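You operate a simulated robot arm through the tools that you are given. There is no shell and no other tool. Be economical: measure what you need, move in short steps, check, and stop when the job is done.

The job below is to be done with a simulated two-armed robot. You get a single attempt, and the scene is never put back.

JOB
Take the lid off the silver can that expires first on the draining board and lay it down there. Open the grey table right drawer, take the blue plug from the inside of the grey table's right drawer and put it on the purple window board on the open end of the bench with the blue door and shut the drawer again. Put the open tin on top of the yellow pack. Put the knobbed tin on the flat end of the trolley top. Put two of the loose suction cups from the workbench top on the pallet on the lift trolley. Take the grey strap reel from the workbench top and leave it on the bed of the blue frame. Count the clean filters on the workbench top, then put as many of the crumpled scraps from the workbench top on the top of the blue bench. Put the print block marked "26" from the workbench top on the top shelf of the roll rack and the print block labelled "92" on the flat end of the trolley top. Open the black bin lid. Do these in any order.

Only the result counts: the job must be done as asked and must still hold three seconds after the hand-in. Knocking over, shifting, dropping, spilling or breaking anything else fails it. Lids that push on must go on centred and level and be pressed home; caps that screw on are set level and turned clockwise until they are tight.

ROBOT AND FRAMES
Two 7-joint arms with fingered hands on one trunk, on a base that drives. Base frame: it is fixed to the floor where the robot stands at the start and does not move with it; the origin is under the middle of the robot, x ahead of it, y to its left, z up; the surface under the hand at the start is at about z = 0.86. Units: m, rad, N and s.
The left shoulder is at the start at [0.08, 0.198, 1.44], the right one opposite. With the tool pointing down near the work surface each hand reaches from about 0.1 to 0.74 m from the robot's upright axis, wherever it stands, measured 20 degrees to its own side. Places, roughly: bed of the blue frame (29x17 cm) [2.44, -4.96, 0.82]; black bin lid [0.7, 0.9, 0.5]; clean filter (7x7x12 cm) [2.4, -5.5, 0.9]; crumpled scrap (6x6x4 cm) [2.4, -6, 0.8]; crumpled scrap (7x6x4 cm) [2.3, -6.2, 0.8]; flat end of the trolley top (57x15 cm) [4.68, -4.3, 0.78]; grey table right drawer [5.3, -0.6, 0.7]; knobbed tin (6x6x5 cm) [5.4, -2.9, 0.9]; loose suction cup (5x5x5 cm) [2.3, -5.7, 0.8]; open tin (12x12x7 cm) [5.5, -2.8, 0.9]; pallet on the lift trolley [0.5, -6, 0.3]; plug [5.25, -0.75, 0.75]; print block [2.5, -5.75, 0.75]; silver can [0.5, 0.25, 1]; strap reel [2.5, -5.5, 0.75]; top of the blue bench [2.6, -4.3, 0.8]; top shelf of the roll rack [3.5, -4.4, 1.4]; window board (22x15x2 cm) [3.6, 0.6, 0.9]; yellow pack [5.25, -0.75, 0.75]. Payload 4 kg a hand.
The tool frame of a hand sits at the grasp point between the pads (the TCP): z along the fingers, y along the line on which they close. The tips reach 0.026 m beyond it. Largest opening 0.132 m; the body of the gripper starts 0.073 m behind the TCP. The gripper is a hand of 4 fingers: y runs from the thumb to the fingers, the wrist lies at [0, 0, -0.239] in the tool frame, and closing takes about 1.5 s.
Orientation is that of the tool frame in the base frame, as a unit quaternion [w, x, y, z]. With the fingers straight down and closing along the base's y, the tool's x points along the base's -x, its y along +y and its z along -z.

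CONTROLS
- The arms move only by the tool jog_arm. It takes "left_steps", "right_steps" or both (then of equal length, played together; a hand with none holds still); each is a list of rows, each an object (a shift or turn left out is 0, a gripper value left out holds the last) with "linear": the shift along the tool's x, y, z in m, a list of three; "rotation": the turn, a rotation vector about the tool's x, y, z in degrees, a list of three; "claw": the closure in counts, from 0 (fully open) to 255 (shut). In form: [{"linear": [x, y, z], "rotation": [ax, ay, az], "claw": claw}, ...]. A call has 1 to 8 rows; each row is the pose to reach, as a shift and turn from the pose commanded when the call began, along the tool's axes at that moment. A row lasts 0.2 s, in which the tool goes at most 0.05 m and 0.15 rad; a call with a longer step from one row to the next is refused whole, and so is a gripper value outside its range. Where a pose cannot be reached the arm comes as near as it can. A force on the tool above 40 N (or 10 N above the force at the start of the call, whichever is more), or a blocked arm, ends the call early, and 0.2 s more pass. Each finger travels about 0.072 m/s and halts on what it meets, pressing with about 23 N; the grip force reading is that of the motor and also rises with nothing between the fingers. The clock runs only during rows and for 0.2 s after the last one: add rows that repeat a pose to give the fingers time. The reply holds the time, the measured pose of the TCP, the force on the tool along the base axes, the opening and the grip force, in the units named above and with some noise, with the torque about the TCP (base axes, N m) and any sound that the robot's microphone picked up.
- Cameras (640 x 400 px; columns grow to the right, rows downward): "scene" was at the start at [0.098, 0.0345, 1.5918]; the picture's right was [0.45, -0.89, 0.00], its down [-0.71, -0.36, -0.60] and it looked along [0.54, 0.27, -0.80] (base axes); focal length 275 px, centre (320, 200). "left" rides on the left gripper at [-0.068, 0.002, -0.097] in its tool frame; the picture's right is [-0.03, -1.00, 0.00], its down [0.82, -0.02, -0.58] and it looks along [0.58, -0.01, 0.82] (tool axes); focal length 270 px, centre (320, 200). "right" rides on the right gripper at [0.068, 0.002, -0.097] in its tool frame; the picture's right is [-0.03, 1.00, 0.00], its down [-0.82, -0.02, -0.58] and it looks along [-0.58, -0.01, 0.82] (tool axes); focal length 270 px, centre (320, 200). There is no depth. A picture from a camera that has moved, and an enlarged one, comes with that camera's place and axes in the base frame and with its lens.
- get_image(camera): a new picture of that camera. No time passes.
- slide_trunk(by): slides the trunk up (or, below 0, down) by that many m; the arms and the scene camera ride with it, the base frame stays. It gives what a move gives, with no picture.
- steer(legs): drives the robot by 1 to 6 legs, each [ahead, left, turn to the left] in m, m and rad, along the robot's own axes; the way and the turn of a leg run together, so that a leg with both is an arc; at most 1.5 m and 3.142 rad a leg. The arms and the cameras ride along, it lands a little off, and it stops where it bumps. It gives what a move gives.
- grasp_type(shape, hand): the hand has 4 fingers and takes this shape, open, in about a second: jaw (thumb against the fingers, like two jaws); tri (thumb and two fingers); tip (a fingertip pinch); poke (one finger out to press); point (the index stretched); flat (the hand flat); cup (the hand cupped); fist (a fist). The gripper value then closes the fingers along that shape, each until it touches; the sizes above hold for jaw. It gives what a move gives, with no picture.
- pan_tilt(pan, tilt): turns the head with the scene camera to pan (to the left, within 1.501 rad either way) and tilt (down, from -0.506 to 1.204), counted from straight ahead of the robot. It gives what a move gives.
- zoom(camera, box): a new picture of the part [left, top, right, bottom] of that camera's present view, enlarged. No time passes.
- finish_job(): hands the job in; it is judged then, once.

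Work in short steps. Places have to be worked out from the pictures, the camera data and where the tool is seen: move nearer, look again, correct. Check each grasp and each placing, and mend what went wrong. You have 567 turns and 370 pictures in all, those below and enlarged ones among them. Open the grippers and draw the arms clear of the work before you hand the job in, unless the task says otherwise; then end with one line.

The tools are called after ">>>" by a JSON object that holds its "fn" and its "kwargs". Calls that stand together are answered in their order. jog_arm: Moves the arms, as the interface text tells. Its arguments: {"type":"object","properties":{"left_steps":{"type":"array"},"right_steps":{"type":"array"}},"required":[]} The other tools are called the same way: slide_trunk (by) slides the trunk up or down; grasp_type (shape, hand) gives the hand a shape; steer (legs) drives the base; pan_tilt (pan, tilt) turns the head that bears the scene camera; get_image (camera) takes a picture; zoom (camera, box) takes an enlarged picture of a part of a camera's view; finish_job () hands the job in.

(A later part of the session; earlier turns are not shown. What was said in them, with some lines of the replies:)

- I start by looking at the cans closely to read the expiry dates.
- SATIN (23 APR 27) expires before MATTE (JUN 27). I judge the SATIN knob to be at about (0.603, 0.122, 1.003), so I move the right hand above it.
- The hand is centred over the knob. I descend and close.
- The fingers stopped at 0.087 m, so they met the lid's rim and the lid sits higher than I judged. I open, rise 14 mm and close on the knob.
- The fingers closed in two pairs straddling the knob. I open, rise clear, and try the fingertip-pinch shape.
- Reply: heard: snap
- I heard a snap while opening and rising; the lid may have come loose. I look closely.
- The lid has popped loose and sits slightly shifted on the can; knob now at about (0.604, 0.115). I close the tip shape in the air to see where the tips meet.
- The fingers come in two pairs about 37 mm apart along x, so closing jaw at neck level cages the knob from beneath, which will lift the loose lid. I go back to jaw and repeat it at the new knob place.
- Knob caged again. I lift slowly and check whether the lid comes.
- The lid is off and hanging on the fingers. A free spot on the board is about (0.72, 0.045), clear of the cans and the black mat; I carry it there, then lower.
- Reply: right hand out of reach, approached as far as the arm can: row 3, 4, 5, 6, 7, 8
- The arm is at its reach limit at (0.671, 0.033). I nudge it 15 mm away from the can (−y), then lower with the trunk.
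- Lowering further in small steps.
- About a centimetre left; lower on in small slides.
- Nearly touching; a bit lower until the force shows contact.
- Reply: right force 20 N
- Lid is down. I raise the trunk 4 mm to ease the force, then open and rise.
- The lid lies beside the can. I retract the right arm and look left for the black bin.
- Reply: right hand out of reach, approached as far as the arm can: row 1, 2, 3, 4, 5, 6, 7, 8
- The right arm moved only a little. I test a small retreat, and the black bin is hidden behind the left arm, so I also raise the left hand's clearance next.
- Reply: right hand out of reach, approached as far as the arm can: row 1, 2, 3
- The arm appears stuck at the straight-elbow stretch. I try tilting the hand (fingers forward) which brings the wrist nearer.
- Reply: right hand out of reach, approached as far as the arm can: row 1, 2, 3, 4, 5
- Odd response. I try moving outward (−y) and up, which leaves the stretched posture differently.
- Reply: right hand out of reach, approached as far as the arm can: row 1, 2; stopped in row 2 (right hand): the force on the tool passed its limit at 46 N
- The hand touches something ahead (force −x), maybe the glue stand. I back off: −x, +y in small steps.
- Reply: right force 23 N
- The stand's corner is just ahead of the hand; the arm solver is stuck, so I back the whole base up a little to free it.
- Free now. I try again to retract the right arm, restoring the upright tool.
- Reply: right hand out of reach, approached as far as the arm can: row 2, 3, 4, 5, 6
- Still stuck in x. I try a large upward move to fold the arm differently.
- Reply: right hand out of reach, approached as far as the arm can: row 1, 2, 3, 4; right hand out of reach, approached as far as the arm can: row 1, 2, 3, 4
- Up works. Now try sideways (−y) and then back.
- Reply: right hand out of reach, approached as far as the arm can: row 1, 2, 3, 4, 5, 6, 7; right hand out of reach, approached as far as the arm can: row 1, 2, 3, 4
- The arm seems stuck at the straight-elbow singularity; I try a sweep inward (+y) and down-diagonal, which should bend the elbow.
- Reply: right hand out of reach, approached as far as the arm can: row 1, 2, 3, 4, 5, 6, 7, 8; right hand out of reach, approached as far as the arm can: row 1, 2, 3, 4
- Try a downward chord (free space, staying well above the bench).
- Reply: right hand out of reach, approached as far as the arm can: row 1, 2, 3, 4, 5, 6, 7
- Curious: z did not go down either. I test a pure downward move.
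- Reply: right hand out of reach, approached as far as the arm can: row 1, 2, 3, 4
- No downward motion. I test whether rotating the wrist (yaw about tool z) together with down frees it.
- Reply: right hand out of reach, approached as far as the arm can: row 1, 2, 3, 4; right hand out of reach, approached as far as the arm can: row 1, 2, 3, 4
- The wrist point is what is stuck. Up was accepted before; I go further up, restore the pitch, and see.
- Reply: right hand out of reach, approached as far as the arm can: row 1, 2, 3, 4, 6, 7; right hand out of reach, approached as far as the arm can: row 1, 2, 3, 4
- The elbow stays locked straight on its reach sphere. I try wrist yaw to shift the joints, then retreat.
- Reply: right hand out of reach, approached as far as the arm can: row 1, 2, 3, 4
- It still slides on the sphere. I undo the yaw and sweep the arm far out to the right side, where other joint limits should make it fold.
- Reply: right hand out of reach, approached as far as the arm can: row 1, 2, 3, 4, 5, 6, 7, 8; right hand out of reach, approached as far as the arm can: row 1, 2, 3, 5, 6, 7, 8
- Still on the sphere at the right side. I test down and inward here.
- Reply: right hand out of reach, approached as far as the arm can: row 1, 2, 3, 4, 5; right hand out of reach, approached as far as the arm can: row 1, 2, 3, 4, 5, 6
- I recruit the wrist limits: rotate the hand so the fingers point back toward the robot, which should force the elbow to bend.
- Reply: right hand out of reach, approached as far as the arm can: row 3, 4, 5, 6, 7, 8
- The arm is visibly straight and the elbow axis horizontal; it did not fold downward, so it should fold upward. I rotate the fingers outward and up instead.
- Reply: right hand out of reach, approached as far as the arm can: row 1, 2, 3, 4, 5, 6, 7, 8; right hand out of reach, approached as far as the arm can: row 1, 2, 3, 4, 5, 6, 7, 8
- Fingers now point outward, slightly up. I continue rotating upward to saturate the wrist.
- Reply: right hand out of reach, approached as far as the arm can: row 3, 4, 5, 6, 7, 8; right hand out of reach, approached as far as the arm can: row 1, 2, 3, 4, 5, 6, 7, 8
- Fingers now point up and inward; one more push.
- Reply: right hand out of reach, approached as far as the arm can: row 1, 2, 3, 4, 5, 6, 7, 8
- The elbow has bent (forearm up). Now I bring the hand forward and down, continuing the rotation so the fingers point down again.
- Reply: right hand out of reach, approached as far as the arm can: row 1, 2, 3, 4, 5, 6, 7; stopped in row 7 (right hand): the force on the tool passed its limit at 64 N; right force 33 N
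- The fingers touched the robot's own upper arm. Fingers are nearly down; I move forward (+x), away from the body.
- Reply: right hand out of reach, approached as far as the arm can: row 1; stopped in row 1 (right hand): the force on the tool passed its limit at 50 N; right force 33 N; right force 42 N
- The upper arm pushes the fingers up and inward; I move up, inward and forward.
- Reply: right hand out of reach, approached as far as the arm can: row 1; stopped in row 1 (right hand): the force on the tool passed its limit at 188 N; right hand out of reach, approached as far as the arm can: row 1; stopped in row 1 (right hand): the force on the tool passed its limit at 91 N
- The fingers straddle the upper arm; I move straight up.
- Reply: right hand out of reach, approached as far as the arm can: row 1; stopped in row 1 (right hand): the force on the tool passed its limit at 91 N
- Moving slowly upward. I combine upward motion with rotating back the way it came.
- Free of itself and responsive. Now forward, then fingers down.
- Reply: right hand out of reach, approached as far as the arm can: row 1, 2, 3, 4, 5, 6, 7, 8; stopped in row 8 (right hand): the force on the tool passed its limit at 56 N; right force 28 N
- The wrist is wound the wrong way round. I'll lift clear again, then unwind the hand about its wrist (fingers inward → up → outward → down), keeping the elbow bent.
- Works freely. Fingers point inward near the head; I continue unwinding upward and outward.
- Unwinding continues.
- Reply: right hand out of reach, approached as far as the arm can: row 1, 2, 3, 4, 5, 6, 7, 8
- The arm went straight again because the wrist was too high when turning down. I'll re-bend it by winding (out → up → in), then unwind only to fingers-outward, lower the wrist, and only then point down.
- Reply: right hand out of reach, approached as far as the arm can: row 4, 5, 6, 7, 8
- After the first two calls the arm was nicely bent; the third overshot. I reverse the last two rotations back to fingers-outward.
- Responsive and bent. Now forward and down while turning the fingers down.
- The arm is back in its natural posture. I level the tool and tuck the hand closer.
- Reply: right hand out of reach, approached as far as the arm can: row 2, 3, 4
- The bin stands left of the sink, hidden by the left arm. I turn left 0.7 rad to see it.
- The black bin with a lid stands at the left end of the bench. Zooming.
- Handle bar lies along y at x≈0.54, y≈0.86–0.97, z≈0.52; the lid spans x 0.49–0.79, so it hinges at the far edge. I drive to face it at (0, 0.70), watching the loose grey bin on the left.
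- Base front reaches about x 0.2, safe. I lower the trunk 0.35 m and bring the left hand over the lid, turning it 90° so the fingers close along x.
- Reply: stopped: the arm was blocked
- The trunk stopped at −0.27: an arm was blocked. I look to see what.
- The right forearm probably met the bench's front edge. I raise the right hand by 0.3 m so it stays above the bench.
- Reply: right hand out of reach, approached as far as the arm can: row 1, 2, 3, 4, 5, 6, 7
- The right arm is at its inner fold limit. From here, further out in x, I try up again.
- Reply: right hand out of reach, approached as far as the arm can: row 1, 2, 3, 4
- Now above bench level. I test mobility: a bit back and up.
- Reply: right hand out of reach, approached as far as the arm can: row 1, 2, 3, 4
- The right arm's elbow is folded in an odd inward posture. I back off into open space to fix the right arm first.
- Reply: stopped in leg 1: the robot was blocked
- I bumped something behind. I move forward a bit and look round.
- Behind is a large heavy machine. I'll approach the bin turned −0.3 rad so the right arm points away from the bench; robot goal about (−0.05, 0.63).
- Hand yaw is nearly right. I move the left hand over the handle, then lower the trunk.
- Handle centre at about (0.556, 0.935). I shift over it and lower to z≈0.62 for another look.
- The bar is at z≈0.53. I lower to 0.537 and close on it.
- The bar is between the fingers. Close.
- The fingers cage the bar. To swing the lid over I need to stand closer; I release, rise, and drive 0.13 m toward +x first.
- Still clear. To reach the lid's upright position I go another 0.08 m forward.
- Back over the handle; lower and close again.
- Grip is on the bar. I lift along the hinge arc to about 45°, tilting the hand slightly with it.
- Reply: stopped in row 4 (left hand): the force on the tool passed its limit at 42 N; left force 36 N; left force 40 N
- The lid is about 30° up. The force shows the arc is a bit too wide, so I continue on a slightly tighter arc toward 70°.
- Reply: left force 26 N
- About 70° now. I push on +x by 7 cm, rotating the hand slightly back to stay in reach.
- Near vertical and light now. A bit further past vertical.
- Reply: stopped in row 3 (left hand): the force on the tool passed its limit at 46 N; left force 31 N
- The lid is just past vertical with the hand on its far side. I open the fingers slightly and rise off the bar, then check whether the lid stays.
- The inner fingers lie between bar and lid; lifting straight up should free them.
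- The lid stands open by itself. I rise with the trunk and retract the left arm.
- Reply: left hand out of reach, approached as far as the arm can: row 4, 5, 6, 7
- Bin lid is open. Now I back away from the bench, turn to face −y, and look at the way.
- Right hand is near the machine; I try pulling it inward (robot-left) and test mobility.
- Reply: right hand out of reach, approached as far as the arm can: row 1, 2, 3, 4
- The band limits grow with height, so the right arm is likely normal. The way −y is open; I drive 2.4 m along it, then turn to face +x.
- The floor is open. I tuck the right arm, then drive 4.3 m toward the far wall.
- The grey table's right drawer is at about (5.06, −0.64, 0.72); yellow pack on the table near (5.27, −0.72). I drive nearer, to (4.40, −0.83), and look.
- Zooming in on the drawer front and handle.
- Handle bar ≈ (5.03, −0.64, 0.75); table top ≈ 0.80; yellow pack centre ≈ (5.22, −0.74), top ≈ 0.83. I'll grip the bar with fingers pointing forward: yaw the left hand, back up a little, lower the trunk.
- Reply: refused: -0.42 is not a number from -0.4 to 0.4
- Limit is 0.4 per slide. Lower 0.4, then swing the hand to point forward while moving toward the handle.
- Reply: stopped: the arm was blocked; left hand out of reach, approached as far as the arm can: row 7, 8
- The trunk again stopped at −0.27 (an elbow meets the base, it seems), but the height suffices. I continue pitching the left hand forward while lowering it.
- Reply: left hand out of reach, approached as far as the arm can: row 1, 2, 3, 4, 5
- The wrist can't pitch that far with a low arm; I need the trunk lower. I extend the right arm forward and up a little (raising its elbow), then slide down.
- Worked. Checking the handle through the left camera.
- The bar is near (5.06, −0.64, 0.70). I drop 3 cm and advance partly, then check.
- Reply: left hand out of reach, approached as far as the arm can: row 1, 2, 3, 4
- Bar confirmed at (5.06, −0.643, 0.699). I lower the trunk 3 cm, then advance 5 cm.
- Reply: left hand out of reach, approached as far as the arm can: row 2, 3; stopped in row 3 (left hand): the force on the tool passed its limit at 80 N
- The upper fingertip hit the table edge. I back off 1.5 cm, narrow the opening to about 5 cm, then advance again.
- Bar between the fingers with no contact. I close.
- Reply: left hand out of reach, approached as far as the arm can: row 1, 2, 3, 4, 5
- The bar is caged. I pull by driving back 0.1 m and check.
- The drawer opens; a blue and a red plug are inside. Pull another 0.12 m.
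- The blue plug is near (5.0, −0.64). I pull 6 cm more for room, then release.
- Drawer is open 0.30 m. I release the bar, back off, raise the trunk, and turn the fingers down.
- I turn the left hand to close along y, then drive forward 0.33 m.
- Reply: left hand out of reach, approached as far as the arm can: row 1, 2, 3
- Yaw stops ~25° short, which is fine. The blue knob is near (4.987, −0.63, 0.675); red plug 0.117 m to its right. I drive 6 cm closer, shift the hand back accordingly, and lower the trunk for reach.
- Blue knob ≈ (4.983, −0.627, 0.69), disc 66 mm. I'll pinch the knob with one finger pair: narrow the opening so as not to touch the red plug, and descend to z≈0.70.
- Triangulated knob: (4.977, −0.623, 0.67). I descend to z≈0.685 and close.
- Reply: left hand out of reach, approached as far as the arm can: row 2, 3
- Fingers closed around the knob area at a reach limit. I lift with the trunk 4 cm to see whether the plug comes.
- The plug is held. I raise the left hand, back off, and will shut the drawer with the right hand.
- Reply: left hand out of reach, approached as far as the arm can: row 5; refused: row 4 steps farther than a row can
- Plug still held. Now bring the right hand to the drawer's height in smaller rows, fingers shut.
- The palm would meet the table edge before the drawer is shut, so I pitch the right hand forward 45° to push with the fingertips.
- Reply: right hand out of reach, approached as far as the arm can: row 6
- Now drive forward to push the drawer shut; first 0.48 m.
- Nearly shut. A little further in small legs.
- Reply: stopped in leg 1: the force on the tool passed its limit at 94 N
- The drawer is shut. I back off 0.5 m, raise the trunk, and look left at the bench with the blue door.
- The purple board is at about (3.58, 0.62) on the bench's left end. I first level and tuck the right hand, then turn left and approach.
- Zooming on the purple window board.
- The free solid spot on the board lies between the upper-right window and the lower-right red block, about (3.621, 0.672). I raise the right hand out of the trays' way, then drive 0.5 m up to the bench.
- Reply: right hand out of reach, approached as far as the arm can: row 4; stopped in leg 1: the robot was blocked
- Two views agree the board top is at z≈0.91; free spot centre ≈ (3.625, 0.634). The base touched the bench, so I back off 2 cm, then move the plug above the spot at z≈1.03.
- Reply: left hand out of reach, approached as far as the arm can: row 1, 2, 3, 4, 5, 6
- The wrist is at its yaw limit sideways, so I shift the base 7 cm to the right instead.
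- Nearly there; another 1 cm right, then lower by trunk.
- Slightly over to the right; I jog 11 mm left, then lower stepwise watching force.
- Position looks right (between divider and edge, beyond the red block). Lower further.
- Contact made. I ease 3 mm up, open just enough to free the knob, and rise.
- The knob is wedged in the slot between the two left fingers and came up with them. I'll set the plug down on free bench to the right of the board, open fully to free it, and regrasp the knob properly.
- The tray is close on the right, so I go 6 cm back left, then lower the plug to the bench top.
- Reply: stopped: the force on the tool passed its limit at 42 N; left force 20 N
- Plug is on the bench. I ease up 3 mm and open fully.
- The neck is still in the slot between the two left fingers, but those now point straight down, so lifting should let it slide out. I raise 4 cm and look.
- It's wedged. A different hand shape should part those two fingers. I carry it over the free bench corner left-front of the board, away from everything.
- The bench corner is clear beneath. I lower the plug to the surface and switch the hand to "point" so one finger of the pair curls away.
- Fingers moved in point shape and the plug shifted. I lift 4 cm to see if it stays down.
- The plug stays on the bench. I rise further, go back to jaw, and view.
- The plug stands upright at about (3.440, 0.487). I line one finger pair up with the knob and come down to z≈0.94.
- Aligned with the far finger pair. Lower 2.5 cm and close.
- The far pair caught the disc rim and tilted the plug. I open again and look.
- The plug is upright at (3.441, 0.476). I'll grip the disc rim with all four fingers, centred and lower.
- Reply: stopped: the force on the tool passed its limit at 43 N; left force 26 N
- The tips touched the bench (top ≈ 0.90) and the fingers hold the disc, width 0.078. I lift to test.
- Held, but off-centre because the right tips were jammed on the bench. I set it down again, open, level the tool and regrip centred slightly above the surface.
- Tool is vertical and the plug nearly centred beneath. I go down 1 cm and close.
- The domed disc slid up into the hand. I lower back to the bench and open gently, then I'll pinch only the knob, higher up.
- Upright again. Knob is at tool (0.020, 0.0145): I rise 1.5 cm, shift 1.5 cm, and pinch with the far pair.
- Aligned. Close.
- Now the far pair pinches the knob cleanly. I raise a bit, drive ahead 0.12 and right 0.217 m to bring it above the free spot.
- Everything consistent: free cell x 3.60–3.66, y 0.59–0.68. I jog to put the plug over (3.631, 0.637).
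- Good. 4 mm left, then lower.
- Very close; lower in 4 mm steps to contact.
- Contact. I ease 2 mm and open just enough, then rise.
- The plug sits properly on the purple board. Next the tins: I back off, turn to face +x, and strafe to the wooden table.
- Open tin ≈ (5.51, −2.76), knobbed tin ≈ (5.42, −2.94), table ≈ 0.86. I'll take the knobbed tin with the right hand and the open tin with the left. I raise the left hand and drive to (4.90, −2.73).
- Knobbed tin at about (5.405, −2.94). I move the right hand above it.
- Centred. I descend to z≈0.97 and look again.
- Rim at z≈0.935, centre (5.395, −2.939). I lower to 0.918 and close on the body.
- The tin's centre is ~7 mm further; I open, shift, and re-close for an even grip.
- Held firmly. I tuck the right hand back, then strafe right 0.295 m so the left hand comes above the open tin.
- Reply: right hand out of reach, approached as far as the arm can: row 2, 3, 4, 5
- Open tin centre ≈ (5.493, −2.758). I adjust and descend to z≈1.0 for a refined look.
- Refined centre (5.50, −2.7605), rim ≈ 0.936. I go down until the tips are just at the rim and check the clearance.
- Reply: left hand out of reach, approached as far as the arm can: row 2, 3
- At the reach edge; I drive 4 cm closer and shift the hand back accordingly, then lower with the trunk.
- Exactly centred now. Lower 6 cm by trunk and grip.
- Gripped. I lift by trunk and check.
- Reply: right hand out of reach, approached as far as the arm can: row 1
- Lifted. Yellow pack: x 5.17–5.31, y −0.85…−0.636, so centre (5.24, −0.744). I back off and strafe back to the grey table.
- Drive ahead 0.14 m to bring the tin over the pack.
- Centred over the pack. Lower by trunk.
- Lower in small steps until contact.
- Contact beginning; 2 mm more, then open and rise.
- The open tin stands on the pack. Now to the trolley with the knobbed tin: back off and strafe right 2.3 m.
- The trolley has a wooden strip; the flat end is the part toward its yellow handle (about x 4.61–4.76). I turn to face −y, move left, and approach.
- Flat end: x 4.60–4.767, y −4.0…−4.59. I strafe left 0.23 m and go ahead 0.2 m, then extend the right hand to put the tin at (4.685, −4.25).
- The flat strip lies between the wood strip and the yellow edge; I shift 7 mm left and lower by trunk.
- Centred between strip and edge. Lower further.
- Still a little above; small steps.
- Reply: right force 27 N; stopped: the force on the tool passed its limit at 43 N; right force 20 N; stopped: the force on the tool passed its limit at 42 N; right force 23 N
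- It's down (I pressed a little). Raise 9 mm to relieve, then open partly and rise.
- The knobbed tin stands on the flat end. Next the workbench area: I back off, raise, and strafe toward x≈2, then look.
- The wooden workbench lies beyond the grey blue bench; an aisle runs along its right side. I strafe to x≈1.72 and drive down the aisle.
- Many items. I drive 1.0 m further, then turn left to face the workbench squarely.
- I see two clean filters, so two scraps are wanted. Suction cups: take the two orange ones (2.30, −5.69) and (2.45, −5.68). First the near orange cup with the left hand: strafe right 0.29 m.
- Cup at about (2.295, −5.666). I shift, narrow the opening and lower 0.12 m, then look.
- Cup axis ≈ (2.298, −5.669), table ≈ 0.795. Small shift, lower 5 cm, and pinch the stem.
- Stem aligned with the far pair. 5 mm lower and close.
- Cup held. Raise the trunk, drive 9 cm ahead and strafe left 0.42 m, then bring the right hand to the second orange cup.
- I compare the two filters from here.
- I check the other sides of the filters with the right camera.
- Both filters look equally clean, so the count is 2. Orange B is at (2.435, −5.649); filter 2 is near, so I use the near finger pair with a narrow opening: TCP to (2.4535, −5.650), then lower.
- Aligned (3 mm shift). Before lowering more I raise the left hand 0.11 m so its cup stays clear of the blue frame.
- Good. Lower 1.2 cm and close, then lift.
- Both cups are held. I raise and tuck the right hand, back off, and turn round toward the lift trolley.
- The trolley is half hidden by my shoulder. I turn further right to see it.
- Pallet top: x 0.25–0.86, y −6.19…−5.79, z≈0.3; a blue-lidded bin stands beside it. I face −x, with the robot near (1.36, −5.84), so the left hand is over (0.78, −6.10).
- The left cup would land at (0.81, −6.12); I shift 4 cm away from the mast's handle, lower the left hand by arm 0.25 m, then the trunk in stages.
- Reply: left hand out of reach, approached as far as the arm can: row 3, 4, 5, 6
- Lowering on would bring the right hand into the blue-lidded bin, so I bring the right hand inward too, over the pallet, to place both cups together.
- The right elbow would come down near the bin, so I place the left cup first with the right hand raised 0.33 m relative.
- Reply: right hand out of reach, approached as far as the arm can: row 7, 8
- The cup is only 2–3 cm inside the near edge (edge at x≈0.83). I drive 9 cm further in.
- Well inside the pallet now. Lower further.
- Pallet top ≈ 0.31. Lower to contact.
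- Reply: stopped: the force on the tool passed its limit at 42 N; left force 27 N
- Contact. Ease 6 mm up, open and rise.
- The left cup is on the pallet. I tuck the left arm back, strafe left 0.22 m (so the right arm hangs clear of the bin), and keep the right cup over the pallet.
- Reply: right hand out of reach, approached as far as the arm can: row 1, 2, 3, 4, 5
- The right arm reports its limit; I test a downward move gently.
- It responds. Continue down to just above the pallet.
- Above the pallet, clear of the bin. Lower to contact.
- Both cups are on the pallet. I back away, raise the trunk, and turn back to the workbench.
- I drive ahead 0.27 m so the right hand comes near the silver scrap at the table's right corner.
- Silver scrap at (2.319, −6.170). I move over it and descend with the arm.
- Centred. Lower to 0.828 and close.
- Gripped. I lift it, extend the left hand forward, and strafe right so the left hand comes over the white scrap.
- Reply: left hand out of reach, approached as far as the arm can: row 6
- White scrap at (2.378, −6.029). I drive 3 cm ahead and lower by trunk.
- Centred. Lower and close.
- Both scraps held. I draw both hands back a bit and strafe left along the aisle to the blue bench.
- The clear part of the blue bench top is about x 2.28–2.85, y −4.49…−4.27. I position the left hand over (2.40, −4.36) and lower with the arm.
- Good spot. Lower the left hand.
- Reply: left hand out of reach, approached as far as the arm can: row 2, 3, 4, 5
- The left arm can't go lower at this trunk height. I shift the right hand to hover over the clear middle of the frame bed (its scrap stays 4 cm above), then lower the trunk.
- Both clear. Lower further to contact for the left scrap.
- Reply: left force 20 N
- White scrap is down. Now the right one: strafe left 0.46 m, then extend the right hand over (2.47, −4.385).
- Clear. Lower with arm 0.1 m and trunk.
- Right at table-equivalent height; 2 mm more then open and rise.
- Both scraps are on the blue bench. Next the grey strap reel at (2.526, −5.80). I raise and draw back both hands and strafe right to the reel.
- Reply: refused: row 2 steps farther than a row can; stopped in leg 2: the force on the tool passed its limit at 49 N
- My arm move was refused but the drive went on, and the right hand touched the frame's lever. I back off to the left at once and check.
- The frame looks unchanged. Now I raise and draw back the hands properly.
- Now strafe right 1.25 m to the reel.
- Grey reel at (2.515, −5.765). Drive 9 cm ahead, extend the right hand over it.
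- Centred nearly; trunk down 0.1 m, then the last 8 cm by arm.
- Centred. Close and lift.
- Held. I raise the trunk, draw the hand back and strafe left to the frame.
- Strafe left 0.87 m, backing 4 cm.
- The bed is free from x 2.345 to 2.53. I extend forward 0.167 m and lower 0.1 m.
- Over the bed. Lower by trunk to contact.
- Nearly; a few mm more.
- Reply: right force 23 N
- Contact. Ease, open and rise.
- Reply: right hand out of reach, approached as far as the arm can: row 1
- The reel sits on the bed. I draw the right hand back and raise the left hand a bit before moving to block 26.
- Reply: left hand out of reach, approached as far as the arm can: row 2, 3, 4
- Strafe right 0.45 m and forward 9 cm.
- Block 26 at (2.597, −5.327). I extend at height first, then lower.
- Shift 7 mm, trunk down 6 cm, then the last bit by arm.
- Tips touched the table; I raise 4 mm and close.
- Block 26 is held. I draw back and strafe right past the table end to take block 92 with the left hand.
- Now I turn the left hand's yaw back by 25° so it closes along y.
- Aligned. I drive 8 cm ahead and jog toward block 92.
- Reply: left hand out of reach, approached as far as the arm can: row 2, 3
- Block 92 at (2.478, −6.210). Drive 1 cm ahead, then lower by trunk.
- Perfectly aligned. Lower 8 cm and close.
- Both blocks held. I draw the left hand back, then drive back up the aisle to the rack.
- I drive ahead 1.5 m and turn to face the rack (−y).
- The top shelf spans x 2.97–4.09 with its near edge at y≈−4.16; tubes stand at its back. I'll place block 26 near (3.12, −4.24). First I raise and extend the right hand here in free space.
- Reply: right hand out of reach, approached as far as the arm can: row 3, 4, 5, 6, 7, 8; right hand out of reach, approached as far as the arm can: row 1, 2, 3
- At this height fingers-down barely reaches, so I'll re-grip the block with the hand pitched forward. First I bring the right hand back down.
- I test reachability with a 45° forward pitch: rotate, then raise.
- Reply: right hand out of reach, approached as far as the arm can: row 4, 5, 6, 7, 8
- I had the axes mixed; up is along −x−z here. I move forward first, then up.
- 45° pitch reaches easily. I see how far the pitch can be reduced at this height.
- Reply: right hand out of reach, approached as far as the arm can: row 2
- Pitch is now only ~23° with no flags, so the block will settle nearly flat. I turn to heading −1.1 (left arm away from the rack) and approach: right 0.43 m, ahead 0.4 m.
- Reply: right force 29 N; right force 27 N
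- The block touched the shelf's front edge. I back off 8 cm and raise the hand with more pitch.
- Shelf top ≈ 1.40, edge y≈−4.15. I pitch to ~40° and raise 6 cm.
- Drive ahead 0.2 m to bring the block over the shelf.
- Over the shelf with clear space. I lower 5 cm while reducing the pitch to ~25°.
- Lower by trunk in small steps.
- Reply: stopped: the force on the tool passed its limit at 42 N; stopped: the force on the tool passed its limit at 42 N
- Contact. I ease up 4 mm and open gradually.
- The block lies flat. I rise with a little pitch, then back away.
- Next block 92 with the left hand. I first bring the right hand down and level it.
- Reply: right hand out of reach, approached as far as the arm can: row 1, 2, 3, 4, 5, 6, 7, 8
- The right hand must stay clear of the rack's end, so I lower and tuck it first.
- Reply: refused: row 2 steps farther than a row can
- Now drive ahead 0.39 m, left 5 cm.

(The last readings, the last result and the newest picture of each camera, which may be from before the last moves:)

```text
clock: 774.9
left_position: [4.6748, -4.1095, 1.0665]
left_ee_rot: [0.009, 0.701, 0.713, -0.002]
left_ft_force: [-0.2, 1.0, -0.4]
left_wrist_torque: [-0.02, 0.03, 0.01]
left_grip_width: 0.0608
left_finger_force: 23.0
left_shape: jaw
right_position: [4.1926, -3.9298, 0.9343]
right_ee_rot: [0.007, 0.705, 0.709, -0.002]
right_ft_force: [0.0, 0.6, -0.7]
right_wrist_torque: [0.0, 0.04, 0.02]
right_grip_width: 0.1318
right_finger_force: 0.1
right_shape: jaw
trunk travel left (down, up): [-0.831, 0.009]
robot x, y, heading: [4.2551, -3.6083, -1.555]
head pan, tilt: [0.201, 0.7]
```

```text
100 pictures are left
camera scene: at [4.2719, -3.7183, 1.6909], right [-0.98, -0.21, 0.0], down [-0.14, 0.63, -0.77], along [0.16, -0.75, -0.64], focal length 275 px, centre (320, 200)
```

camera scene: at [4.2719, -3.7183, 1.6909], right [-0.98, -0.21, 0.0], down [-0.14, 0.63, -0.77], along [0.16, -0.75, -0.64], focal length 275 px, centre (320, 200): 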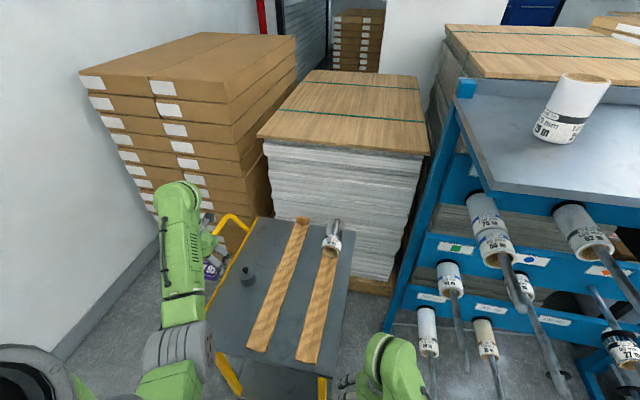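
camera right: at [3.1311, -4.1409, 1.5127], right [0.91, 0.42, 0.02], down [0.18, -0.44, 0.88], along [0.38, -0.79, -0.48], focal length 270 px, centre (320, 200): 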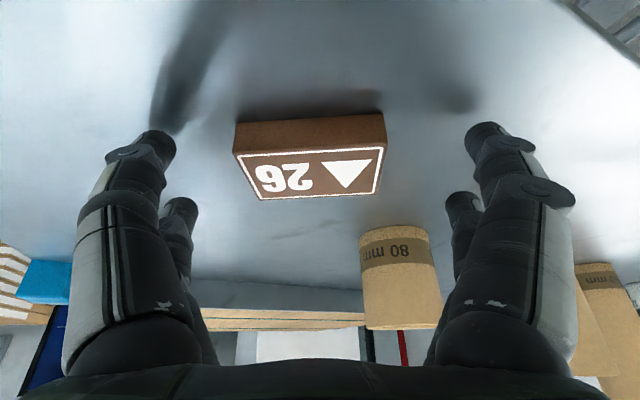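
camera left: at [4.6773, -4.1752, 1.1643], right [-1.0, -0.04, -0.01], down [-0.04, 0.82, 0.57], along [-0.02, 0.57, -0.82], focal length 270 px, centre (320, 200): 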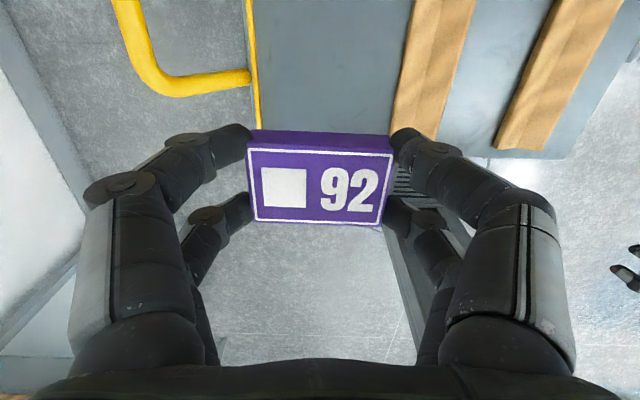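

Over the flat end, in front of the tin. Lower by trunk.

>>> {"fn": "slide_trunk", "kwargs": {"by": -0.2}}

>>> {"fn": "get_image", "kwargs": {"camera": "left"}}

>>> {"fn": "get_image", "kwargs": {"camera": "scene"}}

```text
clock: 777.0
left_position: [4.6755, -4.1115, 0.8657]
left_ee_rot: [0.008, 0.701, 0.713, -0.001]
left_ft_force: [0.4, -0.5, -0.7]
left_wrist_torque: [0.02, 0.01, 0.03]
left_grip_width: 0.0605
left_finger_force: 23.1
left_shape: jaw
right_position: [4.1932, -3.932, 0.7331]
right_ee_rot: [0.007, 0.705, 0.709, -0.001]
right_ft_force: [-0.5, -0.1, 0.3]
right_wrist_torque: [0.03, 0.03, 0.04]
right_grip_width: 0.1319
right_finger_force: 0.1
right_shape: jaw
trunk travel left (down, up): [-0.631, 0.209]
robot x, y, heading: [4.2535, -3.6094, -1.554]
head pan, tilt: [0.201, 0.7]
```

```text
99 pictures are left
camera left: at [4.6778, -4.1779, 0.9627], right [-1.0, -0.04, -0.01], down [-0.04, 0.82, 0.57], along [-0.02, 0.57, -0.82], focal length 270 px, centre (320, 200)
```

left: 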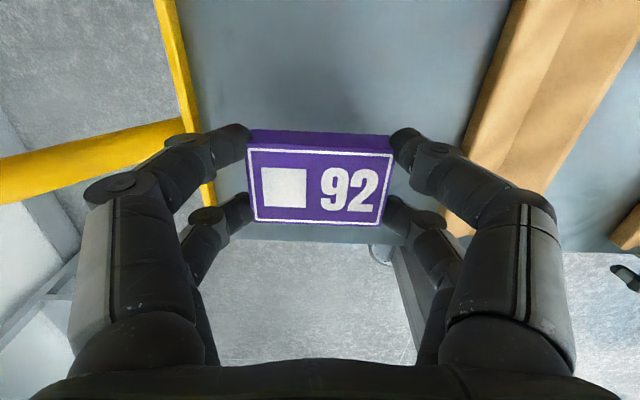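

```text
98 pictures are left
camera scene: at [4.2726, -3.7224, 1.4906], right [-0.98, -0.21, 0.0], down [-0.14, 0.63, -0.76], along [0.16, -0.75, -0.64], focal length 275 px, centre (320, 200)
```

scene: 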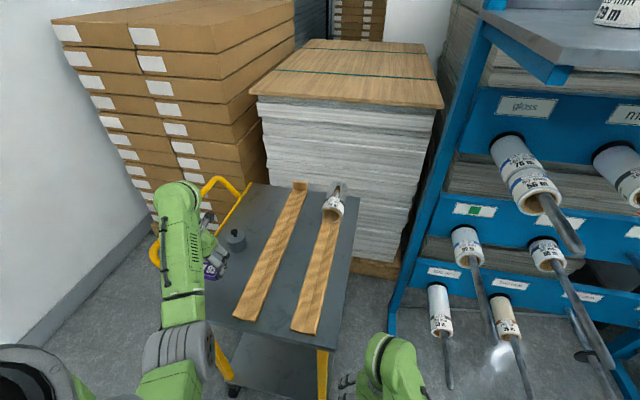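

Clear of the handle. Continue down to contact.

>>> {"fn": "slide_trunk", "kwargs": {"by": -0.036}}

>>> {"fn": "slide_trunk", "kwargs": {"by": -0.006}}

```text
clock: 777.8
left_position: [4.6749, -4.1117, 0.8293]
left_ee_rot: [0.007, 0.7, 0.714, -0.002]
left_ft_force: [0.1, 0.3, -0.4]
left_wrist_torque: [-0.03, 0.01, 0.0]
left_grip_width: 0.0607
left_finger_force: 23.2
left_shape: jaw
right_position: [4.1926, -3.9319, 0.6964]
right_ee_rot: [0.007, 0.705, 0.709, -0.001]
right_ft_force: [-0.1, -1.1, 0.1]
right_wrist_torque: [0.0, 0.0, -0.03]
right_grip_width: 0.132
right_finger_force: 0.0
right_shape: jaw
trunk travel left (down, up): [-0.595, 0.245]
robot x, y, heading: [4.2521, -3.6116, -1.556]
head pan, tilt: [0.201, 0.7]
```

```text
clock: 778.4
left_position: [4.6751, -4.1118, 0.8227]
left_ee_rot: [0.007, 0.701, 0.713, -0.001]
left_ft_force: [-0.1, -0.4, -0.5]
left_wrist_torque: [0.01, -0.02, -0.01]
left_grip_width: 0.0606
left_finger_force: 22.4
left_shape: jaw
right_position: [4.1924, -3.9327, 0.6911]
right_ee_rot: [0.007, 0.705, 0.709, -0.001]
right_ft_force: [0.1, -0.1, -0.3]
right_wrist_torque: [0.02, -0.01, 0.01]
right_grip_width: 0.1319
right_finger_force: 0.1
right_shape: jaw
trunk travel left (down, up): [-0.589, 0.251]
robot x, y, heading: [4.2539, -3.6064, -1.562]
head pan, tilt: [0.201, 0.7]
```

>>> {"fn": "slide_trunk", "kwargs": {"by": -0.005}}

>>> {"fn": "slide_trunk", "kwargs": {"by": -0.004}}

```text
clock: 778.9
left_position: [4.676, -4.1116, 0.8173]
left_ee_rot: [0.007, 0.701, 0.713, -0.001]
left_ft_force: [0.9, -0.8, -0.1]
left_wrist_torque: [0.0, -0.04, 0.03]
left_grip_width: 0.0608
left_finger_force: 22.9
left_shape: jaw
right_position: [4.1937, -3.9321, 0.6856]
right_ee_rot: [0.006, 0.705, 0.71, 0.0]
right_ft_force: [-0.1, 0.1, -0.1]
right_wrist_torque: [-0.02, 0.01, -0.02]
right_grip_width: 0.1318
right_finger_force: 0.1
right_shape: jaw
trunk travel left (down, up): [-0.584, 0.256]
robot x, y, heading: [4.2539, -3.6067, -1.557]
head pan, tilt: [0.201, 0.7]
```

```text
clock: 779.5
left_position: [4.6754, -4.1116, 0.8135]
left_ee_rot: [0.008, 0.701, 0.713, -0.002]
left_ft_force: [-0.5, 0.6, 0.0]
left_wrist_torque: [0.0, -0.01, 0.0]
left_grip_width: 0.0604
left_finger_force: 23.3
left_shape: jaw
right_position: [4.1928, -3.9319, 0.6808]
right_ee_rot: [0.007, 0.705, 0.709, 0.0]
right_ft_force: [-0.8, -0.7, 0.0]
right_wrist_torque: [-0.01, 0.03, 0.04]
right_grip_width: 0.1317
right_finger_force: 0.1
right_shape: jaw
trunk travel left (down, up): [-0.58, 0.26]
robot x, y, heading: [4.2524, -3.6101, -1.555]
head pan, tilt: [0.201, 0.7]
```

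No contact yet; continue in small steps.

>>> {"fn": "slide_trunk", "kwargs": {"by": -0.005}}

>>> {"fn": "get_image", "kwargs": {"camera": "left"}}

```text
clock: 780.0
left_position: [4.6746, -4.1112, 0.8103]
left_ee_rot: [0.008, 0.701, 0.713, -0.001]
left_ft_force: [0.6, -0.3, 3.0]
left_wrist_torque: [-0.05, 0.07, 0.03]
left_grip_width: 0.0606
left_finger_force: 22.8
left_shape: jaw
right_position: [4.1933, -3.9329, 0.6764]
right_ee_rot: [0.007, 0.705, 0.709, -0.001]
right_ft_force: [0.0, 0.1, -0.2]
right_wrist_torque: [-0.04, 0.02, -0.01]
right_grip_width: 0.132
right_finger_force: 0.0
right_shape: jaw
trunk travel left (down, up): [-0.575, 0.265]
robot x, y, heading: [4.2538, -3.6091, -1.558]
head pan, tilt: [0.201, 0.7]
```

```text
97 pictures are left
camera left: at [4.6776, -4.1776, 0.9075], right [-1.0, -0.04, -0.01], down [-0.04, 0.82, 0.57], along [-0.02, 0.57, -0.82], focal length 270 px, centre (320, 200)
```

left: 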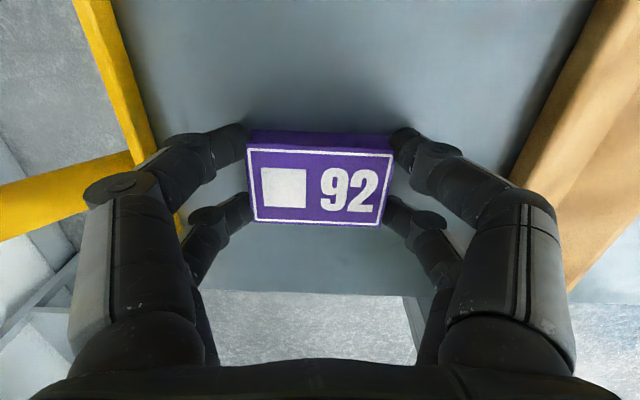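

Contact. Open modestly and rise.

>>> {"fn": "jog_arm", "kwargs": {"left_steps": [{"claw": 120}, {"claw": 95}, {"claw": 85}, {"claw": 85}]}}

>>> {"fn": "slide_trunk", "kwargs": {"by": 0.15}}

>>> {"fn": "get_image", "kwargs": {"camera": "left"}}

```text
clock: 781.0
left_position: [4.6754, -4.1118, 0.8093]
left_ee_rot: [0.007, 0.701, 0.714, -0.001]
left_ft_force: [-0.4, -0.5, 0.3]
left_wrist_torque: [-0.02, 0.05, 0.0]
left_grip_width: 0.0879
left_finger_force: 0.1
left_shape: jaw
right_position: [4.1921, -3.9321, 0.6778]
right_ee_rot: [0.007, 0.705, 0.709, -0.001]
right_ft_force: [0.6, -0.5, 0.1]
right_wrist_torque: [-0.01, 0.03, -0.02]
right_grip_width: 0.1317
right_finger_force: 0.0
right_shape: jaw
trunk travel left (down, up): [-0.575, 0.265]
robot x, y, heading: [4.2543, -3.606, -1.556]
head pan, tilt: [0.201, 0.7]
```

```text
clock: 782.7
left_position: [4.6767, -4.1108, 0.959]
left_ee_rot: [0.008, 0.701, 0.713, -0.001]
left_ft_force: [-1.0, -0.1, -0.2]
left_wrist_torque: [0.01, -0.02, 0.0]
left_grip_width: 0.0873
left_finger_force: 0.1
left_shape: jaw
right_position: [4.1929, -3.9328, 0.8269]
right_ee_rot: [0.006, 0.705, 0.709, 0.0]
right_ft_force: [0.2, 0.6, -0.6]
right_wrist_torque: [0.02, -0.01, 0.03]
right_grip_width: 0.1318
right_finger_force: 0.0
right_shape: jaw
trunk travel left (down, up): [-0.725, 0.115]
robot x, y, heading: [4.2516, -3.6105, -1.556]
head pan, tilt: [0.201, 0.7]
```

```text
96 pictures are left
camera left: at [4.6777, -4.1779, 1.0565], right [-1.0, -0.04, -0.01], down [-0.04, 0.82, 0.57], along [-0.02, 0.57, -0.82], focal length 270 px, centre (320, 200)
```

left: 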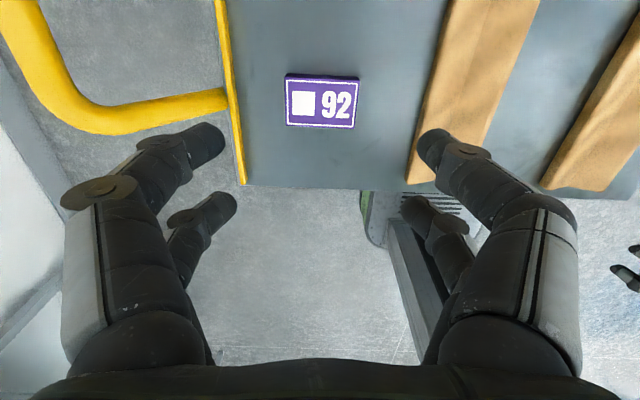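

Block 92 lies on the flat end. I back away, open the hands, and take a last look.

>>> {"fn": "steer", "kwargs": {"legs": [[-0.5, 0, 0]]}}

>>> {"fn": "jog_arm", "kwargs": {"left_steps": [{"claw": 0}, {"claw": 0}, {"claw": 0}], "right_steps": [{"claw": 0}, {"claw": 0}, {"claw": 0}]}}

>>> {"fn": "pan_tilt", "kwargs": {"pan": 0.0, "tilt": 0.4}}

>>> {"fn": "get_image", "kwargs": {"camera": "scene"}}

```text
clock: 785.7
left_position: [4.6678, -3.614, 0.9581]
left_ee_rot: [0.007, 0.703, 0.711, 0.0]
left_ft_force: [-0.3, -0.4, 0.0]
left_wrist_torque: [-0.02, -0.02, 0.01]
left_grip_width: 0.0877
left_finger_force: 0.1
left_shape: jaw
right_position: [4.1862, -3.4344, 0.8262]
right_ee_rot: [0.007, 0.707, 0.707, 0.0]
right_ft_force: [0.1, -0.5, -0.9]
right_wrist_torque: [0.03, 0.01, -0.03]
right_grip_width: 0.1319
right_finger_force: 0.0
right_shape: jaw
trunk travel left (down, up): [-0.725, 0.115]
robot x, y, heading: [4.2497, -3.1108, -1.563]
head pan, tilt: [0.201, 0.7]
```

```text
clock: 786.5
left_position: [4.6677, -3.6125, 0.9583]
left_ee_rot: [0.008, 0.703, 0.711, -0.001]
left_ft_force: [-0.1, -0.1, -0.5]
left_wrist_torque: [0.0, -0.02, 0.02]
left_grip_width: 0.1319
left_finger_force: 0.1
left_shape: jaw
right_position: [4.1862, -3.4321, 0.8265]
right_ee_rot: [0.007, 0.708, 0.706, -0.001]
right_ft_force: [0.7, 0.8, -0.6]
right_wrist_torque: [0.05, -0.02, 0.02]
right_grip_width: 0.1319
right_finger_force: 0.1
right_shape: jaw
trunk travel left (down, up): [-0.725, 0.115]
robot x, y, heading: [4.2473, -3.1139, -1.557]
head pan, tilt: [0.201, 0.7]
```

```text
clock: 787.3
left_position: [4.6683, -3.6125, 0.9594]
left_ee_rot: [0.008, 0.703, 0.711, -0.001]
left_ft_force: [0.3, 0.1, -0.1]
left_wrist_torque: [0.01, -0.02, -0.01]
left_grip_width: 0.132
left_finger_force: 0.0
left_shape: jaw
right_position: [4.1866, -3.4327, 0.8276]
right_ee_rot: [0.007, 0.707, 0.707, 0.0]
right_ft_force: [0.1, -0.6, -0.1]
right_wrist_torque: [0.03, -0.01, 0.01]
right_grip_width: 0.1318
right_finger_force: 0.0
right_shape: jaw
trunk travel left (down, up): [-0.725, 0.115]
robot x, y, heading: [4.2493, -3.1122, -1.561]
head pan, tilt: [0.0, 0.4]
```

```text
95 pictures are left
camera scene: at [4.2495, -3.232, 1.6113], right [-1.0, -0.01, 0.0], down [0.0, 0.39, -0.92], along [0.01, -0.92, -0.39], focal length 275 px, centre (320, 200)
```

scene: 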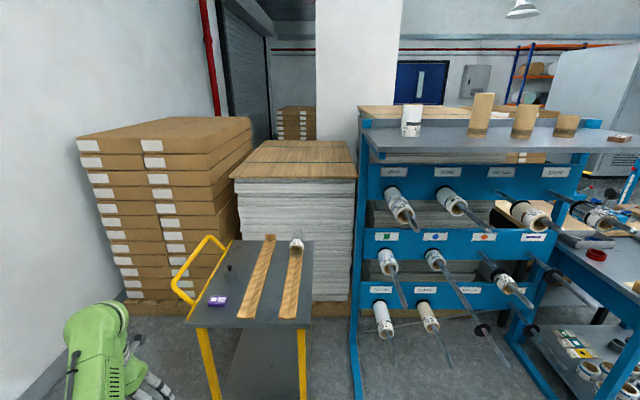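

Tin and block on the trolley, block on the rack. One last check of the grey table drawer and tin.

>>> {"fn": "steer", "kwargs": {"legs": [[0, 0, 1.3]]}}

>>> {"fn": "pan_tilt", "kwargs": {"pan": 1.3, "tilt": 0.25}}

>>> {"fn": "get_image", "kwargs": {"camera": "scene"}}

```text
clock: 790.9
left_position: [4.8462, -2.845, 0.9598]
left_ee_rot: [0.006, 0.133, 0.991, 0.003]
left_ft_force: [0.3, -0.4, -0.9]
left_wrist_torque: [-0.02, 0.03, 0.05]
left_grip_width: 0.1316
left_finger_force: 0.1
left_shape: jaw
right_position: [4.539, -3.2571, 0.8257]
right_ee_rot: [0.006, 0.137, 0.99, 0.003]
right_ft_force: [-0.5, -0.6, 0.5]
right_wrist_torque: [-0.01, 0.01, 0.0]
right_grip_width: 0.1319
right_finger_force: 0.0
right_shape: jaw
trunk travel left (down, up): [-0.725, 0.115]
robot x, y, heading: [4.2482, -3.1118, -0.272]
head pan, tilt: [0.0, 0.4]
```

```text
clock: 792.4
left_position: [4.8453, -2.8442, 0.9589]
left_ee_rot: [0.006, 0.133, 0.991, 0.003]
left_ft_force: [-0.2, -0.6, -0.8]
left_wrist_torque: [-0.01, 0.0, -0.02]
left_grip_width: 0.1319
left_finger_force: 0.0
left_shape: jaw
right_position: [4.5397, -3.2576, 0.826]
right_ee_rot: [0.006, 0.138, 0.99, 0.004]
right_ft_force: [0.2, -0.7, 0.1]
right_wrist_torque: [0.04, -0.04, -0.05]
right_grip_width: 0.1321
right_finger_force: 0.0
right_shape: jaw
trunk travel left (down, up): [-0.725, 0.115]
robot x, y, heading: [4.2458, -3.1081, -0.267]
head pan, tilt: [1.3, 0.25]
```

```text
94 pictures are left
camera scene: at [4.3255, -3.0371, 1.6254], right [0.86, -0.52, 0.0], down [-0.13, -0.21, -0.97], along [0.5, 0.83, -0.25], focal length 275 px, centre (320, 200)
```

scene: 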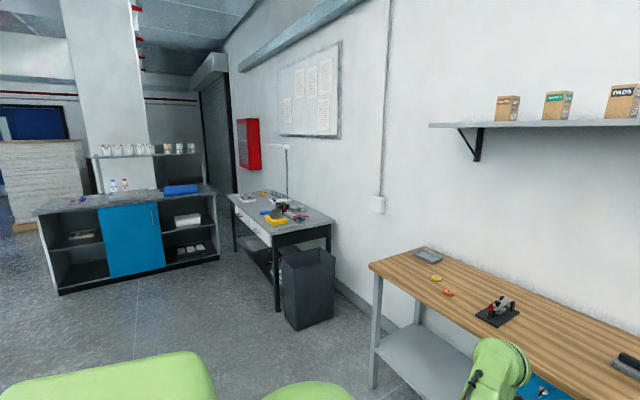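

>>> {"fn": "zoom", "kwargs": {"camera": "scene", "box": [210, 180, 350, 280]}}

```text
4.00 times, centred on (280, 230) of scene
camera zoom: at [4.3255, -3.0371, 1.6254], right [0.86, -0.52, 0.0], down [-0.13, -0.21, -0.97], along [0.5, 0.83, -0.25], focal length 1100 px, centre (480, 80)
```

zoom: 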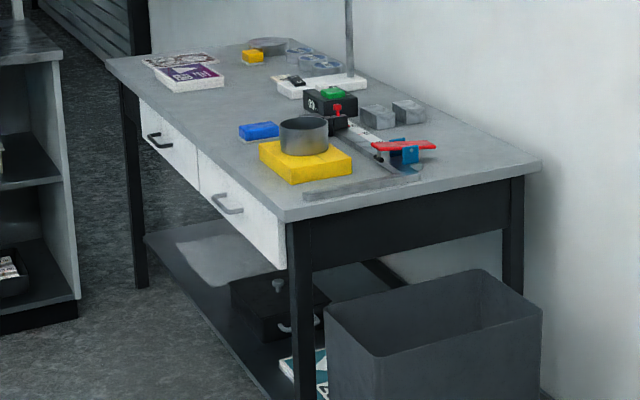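

The drawer is flush and shut, the tin stands on the yellow pack, and the hands are open and clear. I hand the job in.

>>> {"fn": "finish_job", "kwargs": {}}

```text
The job is handed in.
```

I carried out every item of the job, counting two clean filters on the workbench and so moving two scraps to the blue bench, and handed it in with the grippers open and the arms clear of the work.
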